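You operate a simulated robot arm through the tools that you are given. There is no shell and no other tool. Be economical: measure what you need, move in short steps, check, and stop when the job is done.

The job below is to be done with a simulated robot arm. You get a single attempt, and the scene is never put back.

## Task
Take the dipper and put it on the green green-rimmed plate.

It is judged by the outcome, as a careful person would: the job done as asked, and still so three seconds after it is handed in. It fails if anything else is knocked over, pushed out of place, dropped, spilled or broken.

## Robot
A 7-joint arm with a two-finger parallel gripper, fixed in place. Base frame: the origin is at the foot of the arm, x ahead of it, y to its left, z up; the work surface is at about z = 720. Lengths are in mm, angles in degrees, forces in N, time in s.
With the tool pointing down near the work surface it reaches from about 160 to 680 mm from the base axis. Its first joint turns from -66.0 to 66.0 degrees. Payload 2.4 kg.
Tool frame: the origin (TCP) lies between the finger pads and is the grasp point; the fingertips stand 30 mm ahead of it; z points along the fingers, y is the line along which they close. The gripper opens to 94 mm. The fingers are 28 mm wide and 10 mm thick; the gripper's body (50 by 96 mm) begins 55 mm behind the TCP.
Orientation is that of the tool frame in the base frame, as a unit quaternion [x, y, z, w]. With the fingers straight down and closing along the base's y, the tool's x points along the base's -x, its y along +y and its z along -z.

## Interface
- The arm moves only by the tool move_arm. Its arguments are lists of equal length, an entry for each row: "turn": the turn, a rotation vector about the base's x, y, z in degrees, a list of three; "delta_pos": the shift along the base's x, y, z in cm, a list of three; "jaw": the gripper command, from -1 (shut) to 1 (fully open), values between in proportion. In form: {"turn": [[ax, ay, az], ...], "delta_pos": [[x, y, z], ...], "jaw": [jaw, ...]}. A call has 1 to 12 rows; each row shifts and turns the commanded pose from where the row before left it. A row lasts 0.2 s, in which the tool goes at most 50 mm and 8.6 degrees; a call with a longer step from one row to the next is refused whole, and so is a gripper value outside its range. Where a pose cannot be reached the arm comes as near as it can. A force on the tool above 40 N (or 10 N above the force at the start of the call, whichever is more), or a blocked arm, ends the call early, and 0.2 s more pass. Each finger travels about 153 mm/s and halts on what it meets, pressing with about 23 N; the grip force reading is that of the motor and also rises with nothing between the fingers. The clock runs only during rows and for 0.2 s after the last one: add rows that do not move to give the fingers time. It gives the time, the measured TCP pose, the force on the tool (base axes), the opening and the grip force at its end, in the units of the frame above (readings bear some noise).
- Cameras (640 x 400 px; columns grow to the right, rows downward): "scene" is fixed at [50.2, 512, 1420.3]; the picture's right is [-0.36, -0.93, 0.00], its down [-0.73, 0.28, -0.63] and it looks along [0.59, -0.23, -0.78] (base axes); focal length 328 px, centre (320, 200). "wrist" rides on the gripper at [-37, 0, -58] in the tool frame; the picture's right is [0.00, -1.00, 0.00], its down [0.97, 0.00, -0.24] and it looks along [0.24, 0.00, 0.97] (tool axes); focal length 218 px, centre (320, 200).
- snapshot(camera): a new picture of that camera. The clock stands still meanwhile.
- pixel_to_xyz(camera, pixels): for up to 12 pixels [column, row] of the newest picture of that camera ("zoom" is the newest enlarged one), the place [x, y, z] in the base frame of the surface seen there, good to about 2 mm. The clock stands still meanwhile.
- zoom(camera, box): a new picture of the part [left, top, right, bottom] of that camera's present view, enlarged. The clock stands still meanwhile.
- close_job(): hands the job in; it is judged then, once.

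Go step by step. Measure first, check grasps and placings, and put right what went wrong. The budget is 60 turns and 20 pictures, counting those below and the enlarged ones. Unless the task says otherwise, let go and move clear before handing in, and close with one line.

The tools are called after ">>>" as name(argument=value, ...) on one line, values as JSON. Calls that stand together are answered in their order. move_arm: Moves the arm, as the interface text tells. Its arguments: {"type":"object","properties":{"turn":{"type":"array","items":{"type":"array","items":{"type":"number"}}},"delta_pos":{"type":"array","items":{"type":"array","items":{"type":"number"}}},"jaw":{"type":"array","items":{"type":"number"}}},"required":["turn","delta_pos","jaw"]} The other tools are called the same way: snapshot (camera) takes a picture; pixel_to_xyz (camera, pixels) gives the place of the surface under pixels of a picture; zoom (camera, box) takes an enlarged picture of a part of a camera's view; close_job () hands the job in.

At the start:

```text
t: 0.0
position: [275.9, 321.6, 998.9]
orientation: [0.0, 1.0, 0.001, 0.0]
wrist_force: [0.0, -0.1, 1.0]
grip_width: 94.0
grasp_force: 0.0
```

scene: 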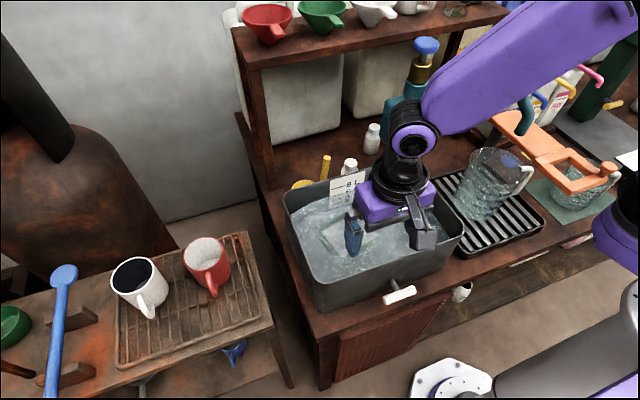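
wrist: 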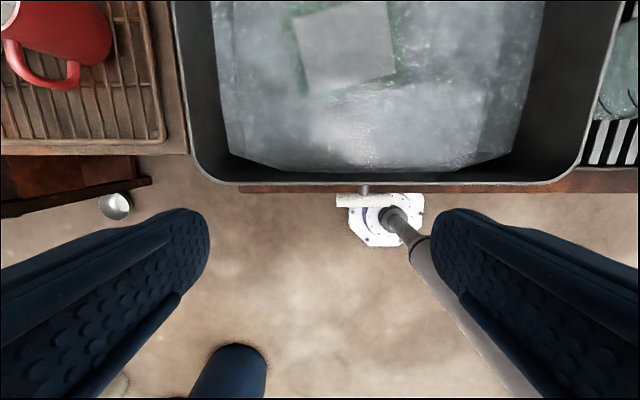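

The scene shows a blue long-handled item at (60,300), a basin at (370,235), and other items partly hidden. I'll enlarge areas to identify the dipper and the plate.

>>> zoom(camera="scene", box=[0, 220, 280, 400])

>>> zoom(camera="scene", box=[440, 40, 640, 260])

>>> zoom(camera="scene", box=[270, 120, 480, 310])

```text
2.22 times, centred on (140, 310) of scene
```

zoom: 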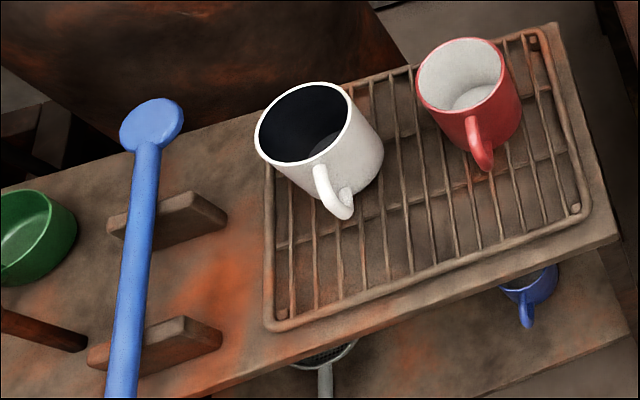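

```text
1.82 times, centred on (540, 150) of scene
```

zoom: 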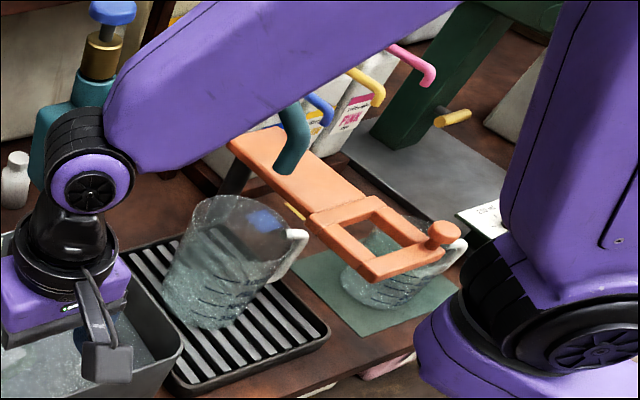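

```text
2.11 times, centred on (375, 215) of scene
```

zoom: 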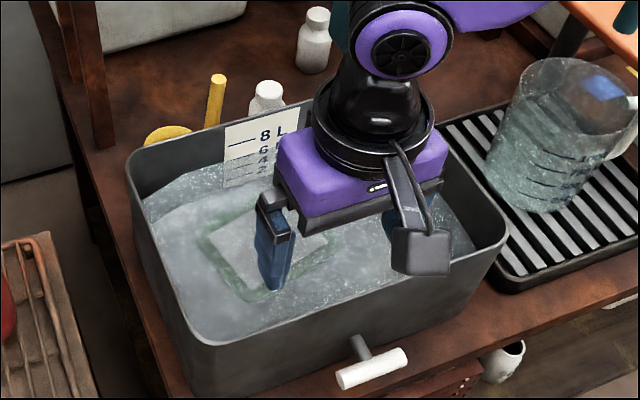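

The blue long item at (60,300) and the yellow thing at (300,185) are both dipper candidates; the square in the basin at (350,230) is green-rimmed. I'll measure these.

>>> pixel_to_xyz(camera="scene", pixels=[[64, 275], [58, 320], [50, 385], [75, 375], [90, 318], [20, 325], [20, 375], [302, 184], [326, 165], [335, 240], [572, 200], [120, 270]])

>>> pixel_to_xyz(camera="wrist", pixels=[[345, 45], [300, 60], [390, 60], [235, 370], [115, 205], [390, 170], [200, 100], [360, 202]])

```text
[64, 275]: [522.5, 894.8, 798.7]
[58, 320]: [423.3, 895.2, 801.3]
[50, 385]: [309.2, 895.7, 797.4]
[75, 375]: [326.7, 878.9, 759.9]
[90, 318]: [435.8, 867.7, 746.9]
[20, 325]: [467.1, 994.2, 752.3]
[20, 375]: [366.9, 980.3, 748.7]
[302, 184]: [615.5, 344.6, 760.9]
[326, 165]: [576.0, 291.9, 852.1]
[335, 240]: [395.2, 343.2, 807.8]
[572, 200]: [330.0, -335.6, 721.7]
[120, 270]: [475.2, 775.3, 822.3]
```

```text
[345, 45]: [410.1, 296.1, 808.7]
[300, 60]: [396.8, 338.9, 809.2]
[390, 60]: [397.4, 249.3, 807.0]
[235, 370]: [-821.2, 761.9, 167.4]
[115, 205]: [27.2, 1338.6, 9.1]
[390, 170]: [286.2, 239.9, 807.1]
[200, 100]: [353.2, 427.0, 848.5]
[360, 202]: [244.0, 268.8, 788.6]
```

The blue item at y≈895 is far out of reach; the basin square is under the water (surface z≈808). I'll lift and swing right at height to see what the arm hides.

>>> move_arm(turn=[[0, 0, 0], [0, 0, 0], [0, 0, 0], [0, 0, 0], [0, 0, 0], [0, 0, 0], [0, 0, 0], [0, 0, 0], [0, 0, 0], [0, 0, 0], [0, 0, 0], [0, 0, 0]], delta_pos=[[0, 0, 4], [0, 0, 4], [0, 0, 4], [0, -4.5, 0], [0, -4.5, 0], [0, -4.5, 0], [0, -4.5, 0], [0, -4.5, 0], [0, -4.5, 0], [0, -4.5, 0], [0, -4.5, 0], [0, 0, 0]], jaw=[1, 1, 1, 1, 1, 1, 1, 1, 1, 1, 1, 1])

>>> snapshot(camera="wrist")

>>> snapshot(camera="scene")

```text
t: 2.6
position: [277.1, -38.9, 1121.1]
orientation: [0.002, 1.0, 0.0, 0.0]
wrist_force: [0.4, -0.2, -0.1]
grip_width: 94.3
grasp_force: 0.0
```

```text
14 pictures are left
```

wrist: 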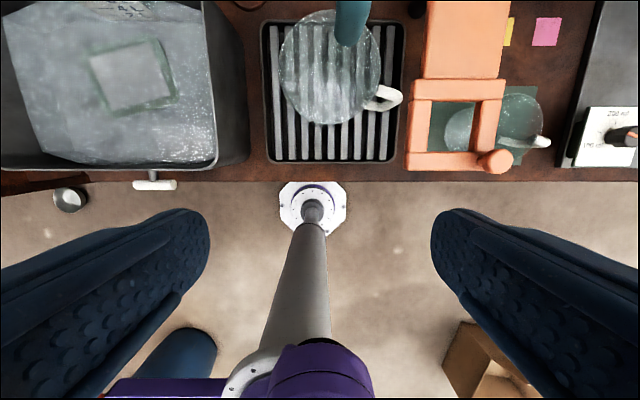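

```text
13 pictures are left
```

scene: 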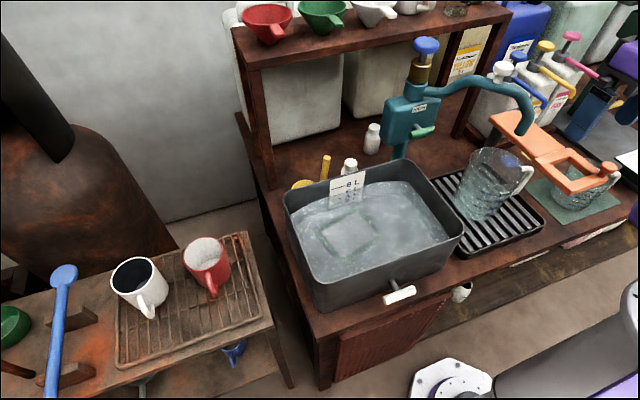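

The arm-hidden area has a tap and jugs; the yellow thing at (300,184)/(326,165) is still partly hidden and the right side is unseen. I'll enlarge the yellow thing and look further right.

>>> zoom(camera="scene", box=[270, 110, 430, 210])

>>> move_arm(turn=[[0, 0, 0], [0, 0, 0], [0, 0, 0], [0, 0, 0], [0, 0, 0], [0, 0, 0], [0, 0, 0], [0, 0, 0], [0, 0, 0]], delta_pos=[[0, -4.5, 0], [0, -4.5, 0], [0, -4.5, 0], [0, -4.5, 0], [0, -4.5, 0], [0, -4.5, 0], [0, -4.5, 0], [0, -4.5, 0], [0, 0, 0]], jaw=[1, 1, 1, 1, 1, 1, 1, 1, 1])

>>> snapshot(camera="wrist")

```text
4.00 times, centred on (350, 160) of scene
```

zoom: 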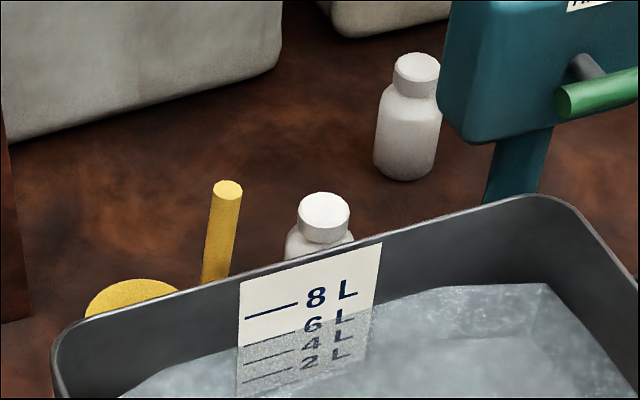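

```text
t: 4.6
position: [278.2, -399.6, 1120.3]
orientation: [-0.001, 1.0, 0.0, 0.0]
wrist_force: [0.4, 0.5, -0.7]
grip_width: 94.3
grasp_force: 0.0
```

```text
11 pictures are left
```

wrist: 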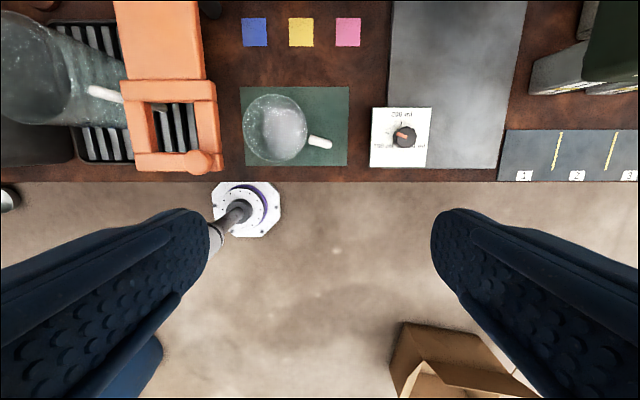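

The right side holds only a mat with a jug, switch plate and labels. I need to see behind the basin, so I'll measure obstacles (shelf, tap) and the yellow item first.

>>> pixel_to_xyz(camera="scene", pixels=[[265, 62], [380, 40], [505, 15], [425, 45], [525, 110], [327, 158], [322, 178], [300, 184], [349, 162], [560, 185], [600, 200], [350, 232]])

>>> pixel_to_xyz(camera="wrist", pixels=[[255, 155], [340, 95], [340, 160], [275, 130], [320, 142], [400, 110], [420, 150], [540, 150], [165, 40], [345, 30]])

```text
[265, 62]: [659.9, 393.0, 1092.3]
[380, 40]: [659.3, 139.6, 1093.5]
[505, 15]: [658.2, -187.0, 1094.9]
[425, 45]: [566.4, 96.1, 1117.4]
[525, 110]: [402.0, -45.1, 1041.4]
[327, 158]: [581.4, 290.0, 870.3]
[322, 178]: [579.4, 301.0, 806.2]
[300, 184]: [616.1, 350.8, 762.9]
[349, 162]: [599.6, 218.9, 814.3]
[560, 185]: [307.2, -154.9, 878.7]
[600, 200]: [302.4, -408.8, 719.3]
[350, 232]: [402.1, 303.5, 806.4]
```

```text
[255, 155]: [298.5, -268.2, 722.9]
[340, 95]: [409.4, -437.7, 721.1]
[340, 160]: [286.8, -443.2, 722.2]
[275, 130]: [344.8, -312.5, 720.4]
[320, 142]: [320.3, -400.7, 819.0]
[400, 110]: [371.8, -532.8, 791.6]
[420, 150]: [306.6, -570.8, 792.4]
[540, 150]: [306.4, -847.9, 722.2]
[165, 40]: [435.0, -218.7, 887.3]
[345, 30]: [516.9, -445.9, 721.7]
```

The yellow item spans (581,290,870) to (616,351,763), behind the basin. I'll swing back and look over it from about (470,310,1120).

>>> move_arm(turn=[[0, 0, 0], [0, 0, 0], [0, 0, 0], [0, 0, 0], [0, 0, 0], [0, 0, 0], [0, 0, 0], [0, 0, 0], [0, 0, 0], [0, 0, 0], [0, 0, 0], [0, 0, 0]], delta_pos=[[0, 4.9, 0], [0, 4.9, 0], [0, 4.9, 0], [0, 4.9, 0], [0, 4.9, 0], [0, 4.9, 0], [0, 4.9, 0], [0, 4.9, 0], [0, 4.9, 0], [0, 4.9, 0], [0, 4.9, 0], [0, 4.9, 0]], jaw=[1, 1, 1, 1, 1, 1, 1, 1, 1, 1, 1, 1])

>>> move_arm(turn=[[0, 0, 0], [0, 0, 0], [0, 0, 0], [0, 0, 0], [0, 0, 0], [0, 0, 0], [0, 0, 0], [0, 0, 0]], delta_pos=[[0, 4.9, 0], [0, 4.9, 0], [0, 3, 0], [4.5, 0, 0], [4.5, 0, 0], [4.5, 0, 0], [4.5, 0, 0], [0, 0, 0]], jaw=[1, 1, 1, 1, 1, 1, 1, 1])

>>> snapshot(camera="wrist")

```text
t: 7.2
position: [273.3, 190.3, 1118.6]
orientation: [0.001, 1.0, -0.001, 0.0]
wrist_force: [-1.1, -0.6, -0.3]
grip_width: 94.1
grasp_force: 0.0
```

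```text
t: 9.0
position: [455.3, 315.6, 1118.6]
orientation: [0.001, 1.0, 0.0, 0.0]
wrist_force: [-0.5, -0.2, -0.3]
grip_width: 94.3
grasp_force: 0.2
```

```text
10 pictures are left
```

wrist: 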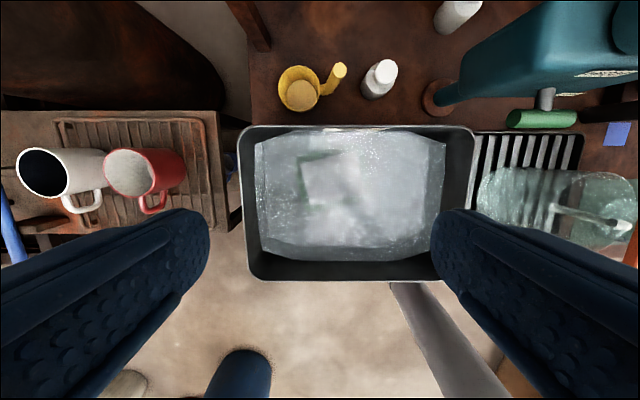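

The yellow dipper is a cup at (300,90) with an upright handle at (338,75). Now I'll enlarge the dipper and the green-rimmed square in the basin.

>>> zoom(camera="wrist", box=[235, 40, 475, 290])

>>> pixel_to_xyz(camera="wrist", pixels=[[300, 68], [282, 90], [318, 90], [300, 108], [300, 92], [341, 69], [328, 88], [300, 155], [355, 152], [365, 200], [310, 205], [378, 85]])

>>> pixel_to_xyz(camera="scene", pixels=[[321, 232], [357, 210], [376, 232], [340, 254], [348, 232]])

```text
1.60 times, centred on (355, 165) of wrist
```

zoom: 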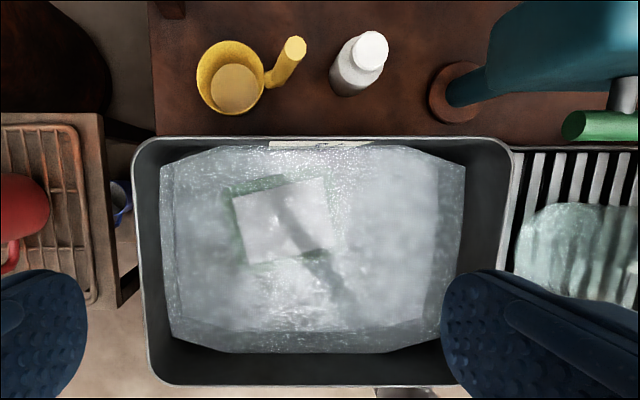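

```text
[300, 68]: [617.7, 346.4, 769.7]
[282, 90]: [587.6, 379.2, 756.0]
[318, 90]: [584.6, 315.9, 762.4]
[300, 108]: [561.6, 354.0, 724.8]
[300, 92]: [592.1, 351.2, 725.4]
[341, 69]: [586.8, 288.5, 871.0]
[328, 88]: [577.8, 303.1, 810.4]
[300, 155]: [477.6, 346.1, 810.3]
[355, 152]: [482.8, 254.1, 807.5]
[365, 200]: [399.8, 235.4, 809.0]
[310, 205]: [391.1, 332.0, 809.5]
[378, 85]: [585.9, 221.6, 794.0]
```

```text
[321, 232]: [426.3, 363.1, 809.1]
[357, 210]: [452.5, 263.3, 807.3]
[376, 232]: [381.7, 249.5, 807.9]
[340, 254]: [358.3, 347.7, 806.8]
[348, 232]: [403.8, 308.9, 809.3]
```

The dipper cup rim is about (590,350,762), with the handle top at (587,288,871). Parallax puts the basin square underwater near (431,290,760); I'll compare it closely with the green mat on the counter before choosing.

>>> zoom(camera="scene", box=[510, 140, 640, 230])

>>> zoom(camera="wrist", box=[280, 130, 390, 230])

```text
4.44 times, centred on (575, 185) of scene
```

zoom: 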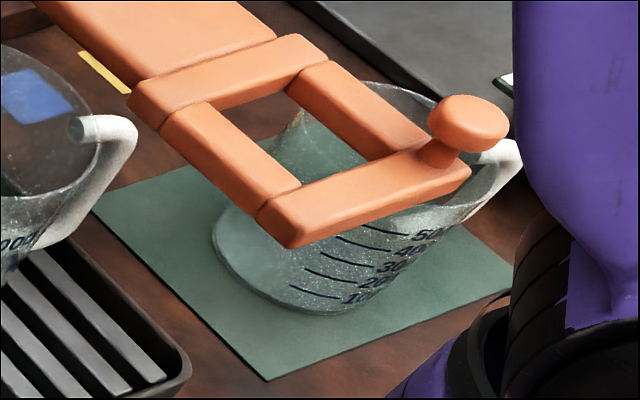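

```text
4.00 times, centred on (335, 180) of wrist
```

zoom: 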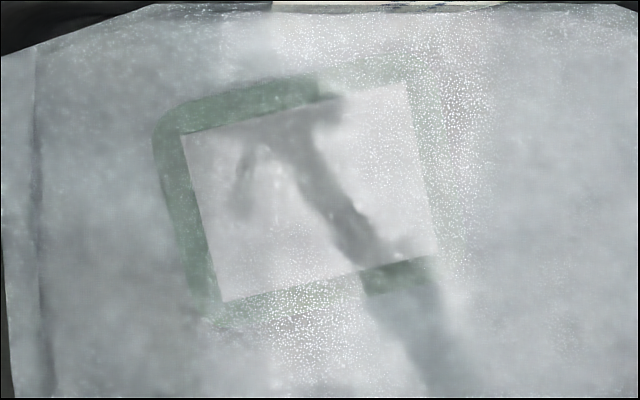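

The mat is plain with no rim, while the basin square clearly has a green rim around a pale face, so the target is the submerged plate. I'll yaw the gripper 90° so it closes along x, since the handle leans only in y, and take a closer look.

>>> move_arm(turn=[[0, 0, 8.2], [0, 0, 8.2], [0, 0, 8.2], [0, 0, 8.2], [0, 0, 8.2], [0, 0, 8.2], [0, 0, 8.2], [0, 0, 8.2], [0, 0, 8.2], [0, 0, 8.2], [0, 0, 8], [0, 0, 0]], delta_pos=[[1, 0, -1], [1, 0, -1], [1, 0, -1], [1, 0, -1], [1, 0, -1], [1, 0, -1], [1, 0, -1], [1, 0, -1], [1, 0, -1], [1, 0, -1], [0, 0, 0], [0, 0, 0]], jaw=[1, 1, 1, 0.5, 0.2, 0.2, 0.2, 0.2, 0.2, 0.2, 0.2, 0.2])

>>> snapshot(camera="wrist")

```text
t: 11.6
position: [556.3, 315.4, 1018.1]
orientation: [0.708, -0.707, 0.0, 0.0]
wrist_force: [0.4, 0.4, -0.1]
grip_width: 56.6
grasp_force: 0.1
```

```text
6 pictures are left
```

wrist: 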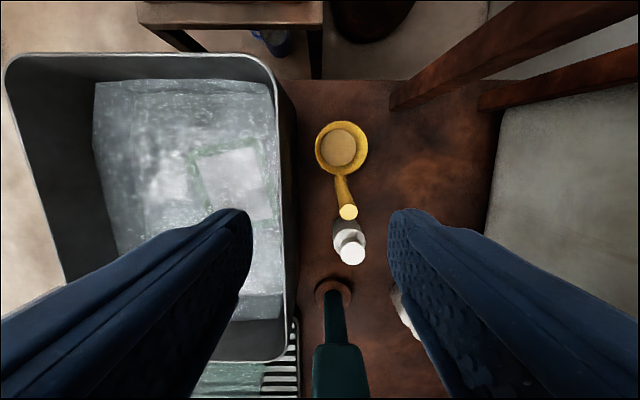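

The gripper now closes along x; the dipper is seen at (341,150) with its handle top at (348,212), and the basin's near rim is at about (280,150). I'll measure them and the bars behind at (400,100).

>>> pixel_to_xyz(camera="wrist", pixels=[[348, 212], [345, 198], [340, 182], [341, 124], [341, 173], [319, 148], [365, 148], [341, 147], [278, 120], [288, 200], [395, 103], [510, 150]])

>>> zoom(camera="wrist", box=[290, 105, 400, 275])

```text
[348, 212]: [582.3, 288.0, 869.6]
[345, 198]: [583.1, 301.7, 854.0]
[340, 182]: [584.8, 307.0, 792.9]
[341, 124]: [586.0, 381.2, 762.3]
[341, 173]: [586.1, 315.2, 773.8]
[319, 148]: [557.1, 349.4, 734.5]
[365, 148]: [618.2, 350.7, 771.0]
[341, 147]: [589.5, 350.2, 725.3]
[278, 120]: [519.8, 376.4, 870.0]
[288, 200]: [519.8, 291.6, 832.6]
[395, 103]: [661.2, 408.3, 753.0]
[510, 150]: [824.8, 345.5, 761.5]
```

```text
2.35 times, centred on (345, 190) of wrist
```

zoom: 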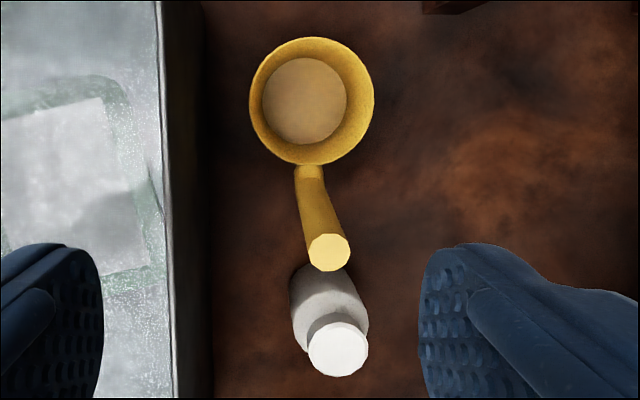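

Handle axis near its top is about (583,291), basin back edge x≈522, and the bottle tops out at 814. I'll centre over the handle, come down halfway, and check clearance to the shelf (x≈660).

>>> move_arm(turn=[[0, 0, 0], [0, 0, 0], [0, 0, 0], [0, 0, 0], [0, 0, 0], [0, 0, 0]], delta_pos=[[1.35, -1.25, 0], [1.35, -1.25, 0], [0, 0, -3], [0, 0, -3], [0, 0, -2.5], [0, 0, 0]], jaw=[0.2, 0.2, 0.2, 0.2, 0.2, 0.2])

>>> snapshot(camera="scene")

```text
t: 13.0
position: [584.9, 289.3, 933.8]
orientation: [0.707, -0.707, 0.0, 0.0]
wrist_force: [-0.6, 0.1, 0.5]
grip_width: 56.4
grasp_force: 0.0
```

```text
4 pictures are left
```

scene: 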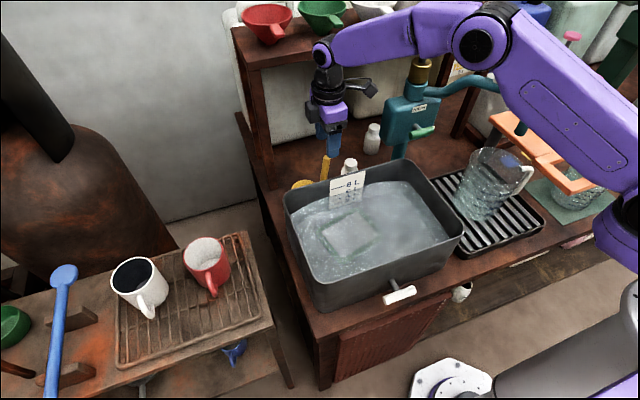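

The handle is directly beneath the fingers, and the forearm passes well to the side of the tap. I'll check how far forward the wrist housing at (322,50) and (340,110) reaches compared with the shelf edge.

>>> pixel_to_xyz(camera="scene", pixels=[[322, 50], [314, 48], [327, 38], [312, 75], [312, 90], [320, 110], [340, 110], [262, 70], [300, 58]])

```text
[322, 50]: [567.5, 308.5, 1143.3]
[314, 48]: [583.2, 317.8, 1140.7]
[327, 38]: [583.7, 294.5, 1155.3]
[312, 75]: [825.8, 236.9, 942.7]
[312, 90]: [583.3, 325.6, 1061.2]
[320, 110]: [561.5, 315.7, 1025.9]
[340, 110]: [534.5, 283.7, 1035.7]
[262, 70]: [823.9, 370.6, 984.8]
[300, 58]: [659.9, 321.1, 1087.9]
```

The wrist housing is slim (around x 583 ± 35), well clear of the shelf at x 660. I'll descend so the TCP is at about z 847, then close.

>>> move_arm(turn=[[0, 0, 0], [0, 0, 0], [0, 0, 0], [0, 0, 0], [0, 0, 0], [0, 0, 0], [0, 0, 0], [0, 0, 0]], delta_pos=[[-0.1, 0.1, -3], [0, 0, -3], [0, 0, -2.7], [0, 0, 0], [0, 0, 0], [0, 0, 0], [0, 0, 0], [0, 0, 0]], jaw=[0.2, 0.2, 0.2, 0.2, -0.2, -0.5, -1, -1])

```text
t: 14.8
position: [582.0, 292.3, 845.0]
orientation: [-0.707, 0.708, 0.0, 0.0]
wrist_force: [0.2, 0.3, 0.3]
grip_width: 17.2
grasp_force: 23.1
```

The handle is held at 17.2 mm. I'll lift straight up about 175 mm so the cup clears the basin rim (z≈870).

>>> move_arm(turn=[[0, 0, 0], [0, 0, 0], [0, 0, 0], [0, 0, 0], [0, 0, 0], [0, 0, 0], [0, 0, 0], [0, 0, 0]], delta_pos=[[0, 0, 1], [0, 0, 2], [0, 0, 3], [0, 0, 3], [0, 0, 3], [0, 0, 3], [0, 0, 2.5], [0, 0, 0]], jaw=[-1, -1, -1, -1, -1, -1, -1, -1])

>>> snapshot(camera="wrist")

```text
t: 16.6
position: [581.4, 293.3, 1021.8]
orientation: [-0.707, 0.708, 0.0, 0.0]
wrist_force: [-0.1, -0.9, -1.0]
grip_width: 17.4
grasp_force: 22.5
```

```text
3 pictures are left
```

wrist: 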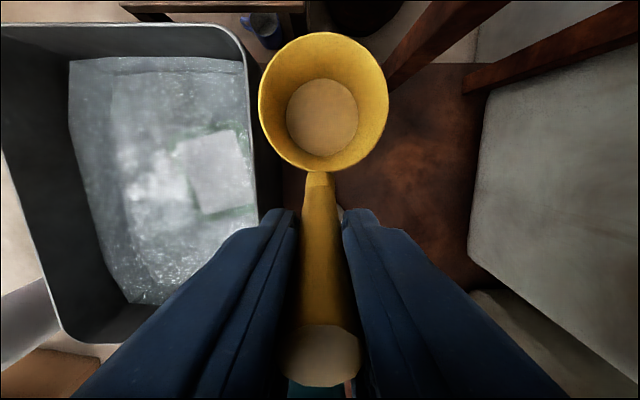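

The dipper hangs level in the gripper, cup at (323,103). I'll measure the cup relative to the TCP.

>>> pixel_to_xyz(camera="wrist", pixels=[[322, 116], [323, 35], [262, 95], [386, 95], [300, 115], [345, 115], [255, 120], [220, 30]])

```text
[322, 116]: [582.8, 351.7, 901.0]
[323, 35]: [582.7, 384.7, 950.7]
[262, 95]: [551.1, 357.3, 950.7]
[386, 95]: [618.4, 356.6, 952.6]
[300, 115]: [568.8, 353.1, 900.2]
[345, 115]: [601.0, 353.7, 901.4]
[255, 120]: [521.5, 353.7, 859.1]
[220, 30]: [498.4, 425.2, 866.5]
```

The cup centre is at TCP + (3, 58) and its bottom is near z 898, 28 mm above the rim. I'll move over the plate (TCP → (428,232)) slowly.

>>> move_arm(turn=[[0, 0, 0], [0, 0, 0], [0, 0, 0], [0, 0, 0], [0, 0, 0], [0, 0, 0], [0, 0, 0], [0, 0, 0]], delta_pos=[[-2.5, -0.9, 0.5], [-2.5, -1, 0.5], [-2.5, -1, 0], [-2.5, -1, 0], [-2.5, -1, 0], [-2.5, -1, 0], [-0.35, -0.2, 0], [0, 0, 0]], jaw=[-1, -1, -1, -1, -1, -1, -1, -1])

>>> snapshot(camera="scene")

```text
t: 18.4
position: [429.8, 232.8, 1032.5]
orientation: [0.707, -0.707, 0.0, 0.0]
wrist_force: [0.5, 0.1, -0.9]
grip_width: 17.2
grasp_force: 22.8
```

```text
2 pictures are left
```

scene: 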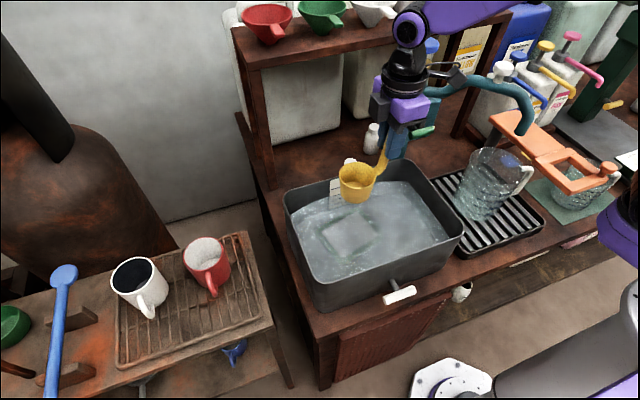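

The cup is above the plate; the gripper is near the tap in the picture, so I'll measure the tap handle (424,131), body and spout before descending.

>>> pixel_to_xyz(camera="scene", pixels=[[430, 129], [417, 133], [433, 95], [470, 78], [440, 80], [405, 112], [460, 72], [420, 110], [357, 195], [357, 170]])

```text
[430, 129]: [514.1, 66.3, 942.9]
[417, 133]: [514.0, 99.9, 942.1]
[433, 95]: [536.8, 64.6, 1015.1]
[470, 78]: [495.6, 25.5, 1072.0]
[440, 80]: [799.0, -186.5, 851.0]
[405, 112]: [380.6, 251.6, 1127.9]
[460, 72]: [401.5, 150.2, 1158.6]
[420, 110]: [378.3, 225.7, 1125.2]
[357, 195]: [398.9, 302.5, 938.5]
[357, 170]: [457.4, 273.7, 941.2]
```

The tap handle (514,~85,942) is clear of the gripper's path. I'll lower to just below the water surface and watch the force.

>>> move_arm(turn=[[0, 0, 0], [0, 0, 0], [0, 0, 0], [0, 0, 0], [0, 0, 0], [0, 0, 0], [0, 0, 0], [0, 0, 0]], delta_pos=[[-0.1, 0, -2.5], [0, 0, -2.5], [0, 0, -2.5], [0, 0, -2], [0, 0, -1], [0, 0, -0.7], [0, 0, -0.7], [0, 0, 0]], jaw=[-1, -1, -1, -1, -1, -1, -1, -1])

```text
t: 20.2
position: [428.7, 230.9, 911.4]
orientation: [0.708, -0.706, 0.0, 0.0]
wrist_force: [0.0, 0.3, 0.2]
grip_width: 17.4
grasp_force: 23.4
```

The cup bottom is around z 787, about 20 mm under the water, with no notable force. I'll continue in small steps until contact.

>>> move_arm(turn=[[0, 0, 0], [0, 0, 0], [0, 0, 0], [0, 0, 0], [0, 0, 0]], delta_pos=[[0, 0, -0.4], [0, 0, -0.4], [0, 0, -0.4], [0, 0, -0.4], [0, 0, 0]], jaw=[-1, -1, -1, -1, -1])

>>> move_arm(turn=[[0, 0, 0], [0, 0, 0], [0, 0, 0], [0, 0, 0]], delta_pos=[[0, 0, -0.3], [0, 0, -0.3], [0, 0, -0.3], [0, 0, 0]], jaw=[-1, -1, -1, -1])

```text
t: 21.4
position: [427.6, 231.9, 897.8]
orientation: [-0.706, 0.708, 0.001, 0.0]
wrist_force: [-0.9, -0.3, -0.6]
grip_width: 17.4
grasp_force: 23.1
```

```text
t: 22.4
position: [427.8, 231.5, 887.9]
orientation: [-0.707, 0.708, 0.0, 0.0]
wrist_force: [-0.7, 0.2, -0.4]
grip_width: 17.2
grasp_force: 22.7
```

The bottom is about z 764 with still no contact force. I'll continue down in 3 mm steps, checking each time.

>>> move_arm(turn=[[0, 0, 0], [0, 0, 0], [0, 0, 0], [0, 0, 0]], delta_pos=[[0, 0, -0.3], [0, 0, -0.3], [0, 0, -0.2], [0, 0, 0]], jaw=[-1, -1, -1, -1])

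>>> move_arm(turn=[[0, 0, 0], [0, 0, 0], [0, 0, 0], [0, 0, 0]], delta_pos=[[0, 0, -0.2], [0, 0, -0.2], [0, 0, -0.2], [0, 0, 0]], jaw=[-1, -1, -1, -1])

```text
t: 23.4
position: [427.9, 232.1, 880.6]
orientation: [0.707, -0.707, -0.001, -0.001]
wrist_force: [-0.6, -0.2, -1.3]
grip_width: 17.4
grasp_force: 22.9
```

```text
t: 24.4
position: [427.4, 232.1, 873.5]
orientation: [0.707, -0.707, 0.0, 0.0]
wrist_force: [-0.5, -0.1, -1.5]
grip_width: 17.7
grasp_force: 22.6
```

Bottom is about z 750 and still hanging free, so the plate is lower (refraction makes it look shallower). I'll continue in 2 mm steps.

>>> move_arm(turn=[[0, 0, 0], [0, 0, 0], [0, 0, 0], [0, 0, 0]], delta_pos=[[0, 0, -0.2], [0, 0, -0.2], [0, 0, -0.2], [0, 0, 0]], jaw=[-1, -1, -1, -1])

>>> move_arm(turn=[[0, 0, 0], [0, 0, 0], [0, 0, 0], [0, 0, 0]], delta_pos=[[0, 0, -0.2], [0, 0, -0.2], [0, 0, -0.1], [0, 0, 0]], jaw=[-1, -1, -1, -1])

```text
t: 25.4
position: [428.0, 231.5, 867.8]
orientation: [0.707, -0.707, 0.0, 0.0]
wrist_force: [0.1, -0.1, -1.4]
grip_width: 17.5
grasp_force: 22.7
```

```text
t: 26.4
position: [427.8, 232.0, 862.9]
orientation: [-0.707, 0.707, 0.0, -0.001]
wrist_force: [-0.3, -0.2, -2.7]
grip_width: 17.7
grasp_force: 22.5
```

Force z is −2.7 N (more downward pull, so not contact); bottom is about z 739. I'll continue gently.

>>> move_arm(turn=[[0, 0, 0], [0, 0, 0], [0, 0, 0]], delta_pos=[[0, 0, -0.2], [0, 0, -0.1], [0, 0, 0]], jaw=[-1, -1, -1])

>>> zoom(camera="scene", box=[270, 110, 480, 310])

```text
t: 27.2
position: [427.6, 231.7, 860.3]
orientation: [-0.707, 0.707, 0.0, 0.0]
wrist_force: [0.3, -0.2, -2.0]
grip_width: 17.9
grasp_force: 23.5
```

```text
2.00 times, centred on (375, 210) of scene
```

zoom: 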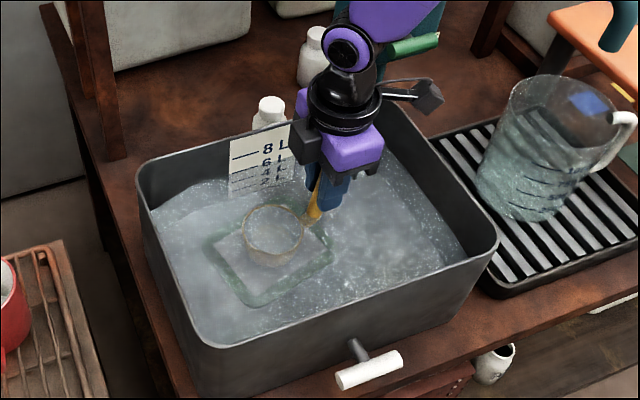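

The cup is under water, over the plate's middle (272,250 in the enlargement), upright. I'll keep lowering until there's upward contact.

>>> move_arm(turn=[[0, 0, 0], [0, 0, 0], [0, 0, 0]], delta_pos=[[0, 0, -0.15], [0, 0, -0.15], [0, 0, 0]], jaw=[-1, -1, -1])

>>> move_arm(turn=[[0, 0, 0], [0, 0, 0], [0, 0, 0]], delta_pos=[[0, 0, -0.15], [0, 0, -0.15], [0, 0, 0]], jaw=[-1, -1, -1])

```text
t: 28.0
position: [429.3, 231.5, 857.3]
orientation: [-0.707, 0.707, 0.0, 0.002]
wrist_force: [-0.1, -5.2, 19.2]
grip_width: 17.6
grasp_force: 23.3
```

```text
t: 28.8
position: [428.1, 232.9, 854.2]
orientation: [-0.707, 0.708, 0.0, 0.002]
wrist_force: [1.2, -4.8, 20.1]
grip_width: 17.6
grasp_force: 22.7
```

Contact came at TCP z≈857 (19 N upward). I'll back off 2 mm to relieve the load, then open.

>>> move_arm(turn=[[0, 0, 0], [0, 0, 0], [0, 0, 0], [0, 0, 0], [0, 0, 0], [0, 0, 0], [0, 0, 0]], delta_pos=[[0, 0, 0.1], [0, 0, 0.1], [0, 0, 0], [0, 0, 0], [0, 0, 0], [0, 0, 0], [0, 0, 0]], jaw=[-1, -1, -1, -0.5, -0.3, 0, 0])

```text
t: 30.4
position: [428.8, 232.0, 857.2]
orientation: [0.707, -0.707, 0.001, 0.0]
wrist_force: [-0.4, 0.5, -0.3]
grip_width: 47.0
grasp_force: 0.1
```

The jaws are open at 47 mm with no load. I'll rise straight up clear and take the last check picture.

>>> move_arm(turn=[[0, 0, 0], [0, 0, 0], [0, 0, 0], [0, 0, 0], [0, 0, 0], [0, 0, 0], [0, 0, 0], [0, 0, 0], [0, 0, 0], [0, 0, 0]], delta_pos=[[0, 0, 1], [0, 0, 2], [0, 0, 3], [0, 0, 3], [0, 0, 3], [0, 0, 3], [0, 0, 2], [-2, 0, 0], [-3, 0, 0], [0, 0, 0]], jaw=[0.2, 0.2, 0.2, 0.2, 0.2, 0.2, 0.2, 0.2, 0.2, 0.2])

>>> zoom(camera="scene", box=[270, 110, 480, 310])

```text
t: 32.6
position: [378.1, 232.2, 1026.0]
orientation: [-0.706, 0.708, 0.0, 0.0]
wrist_force: [0.5, 0.9, -0.2]
grip_width: 56.1
grasp_force: 0.1
```

```text
2.00 times, centred on (375, 210) of scene
```

zoom: 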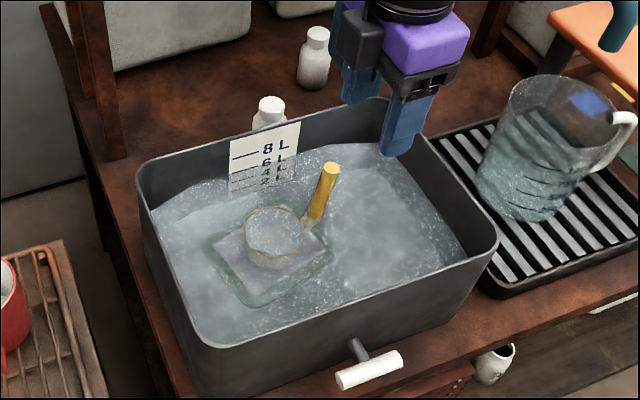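

The dipper stands upright in the enlargement, cup at (273,237) on the submerged plate and handle at (322,195), with the gripper clear and nothing else disturbed. I'll hand it in.

>>> close_job()

```text
The job is handed in.
```

The yellow dipper is standing upright on the green-rimmed plate, which lies underwater in the basin. The gripper has let go and moved clear, and the last picture shows nothing nearby disturbed.
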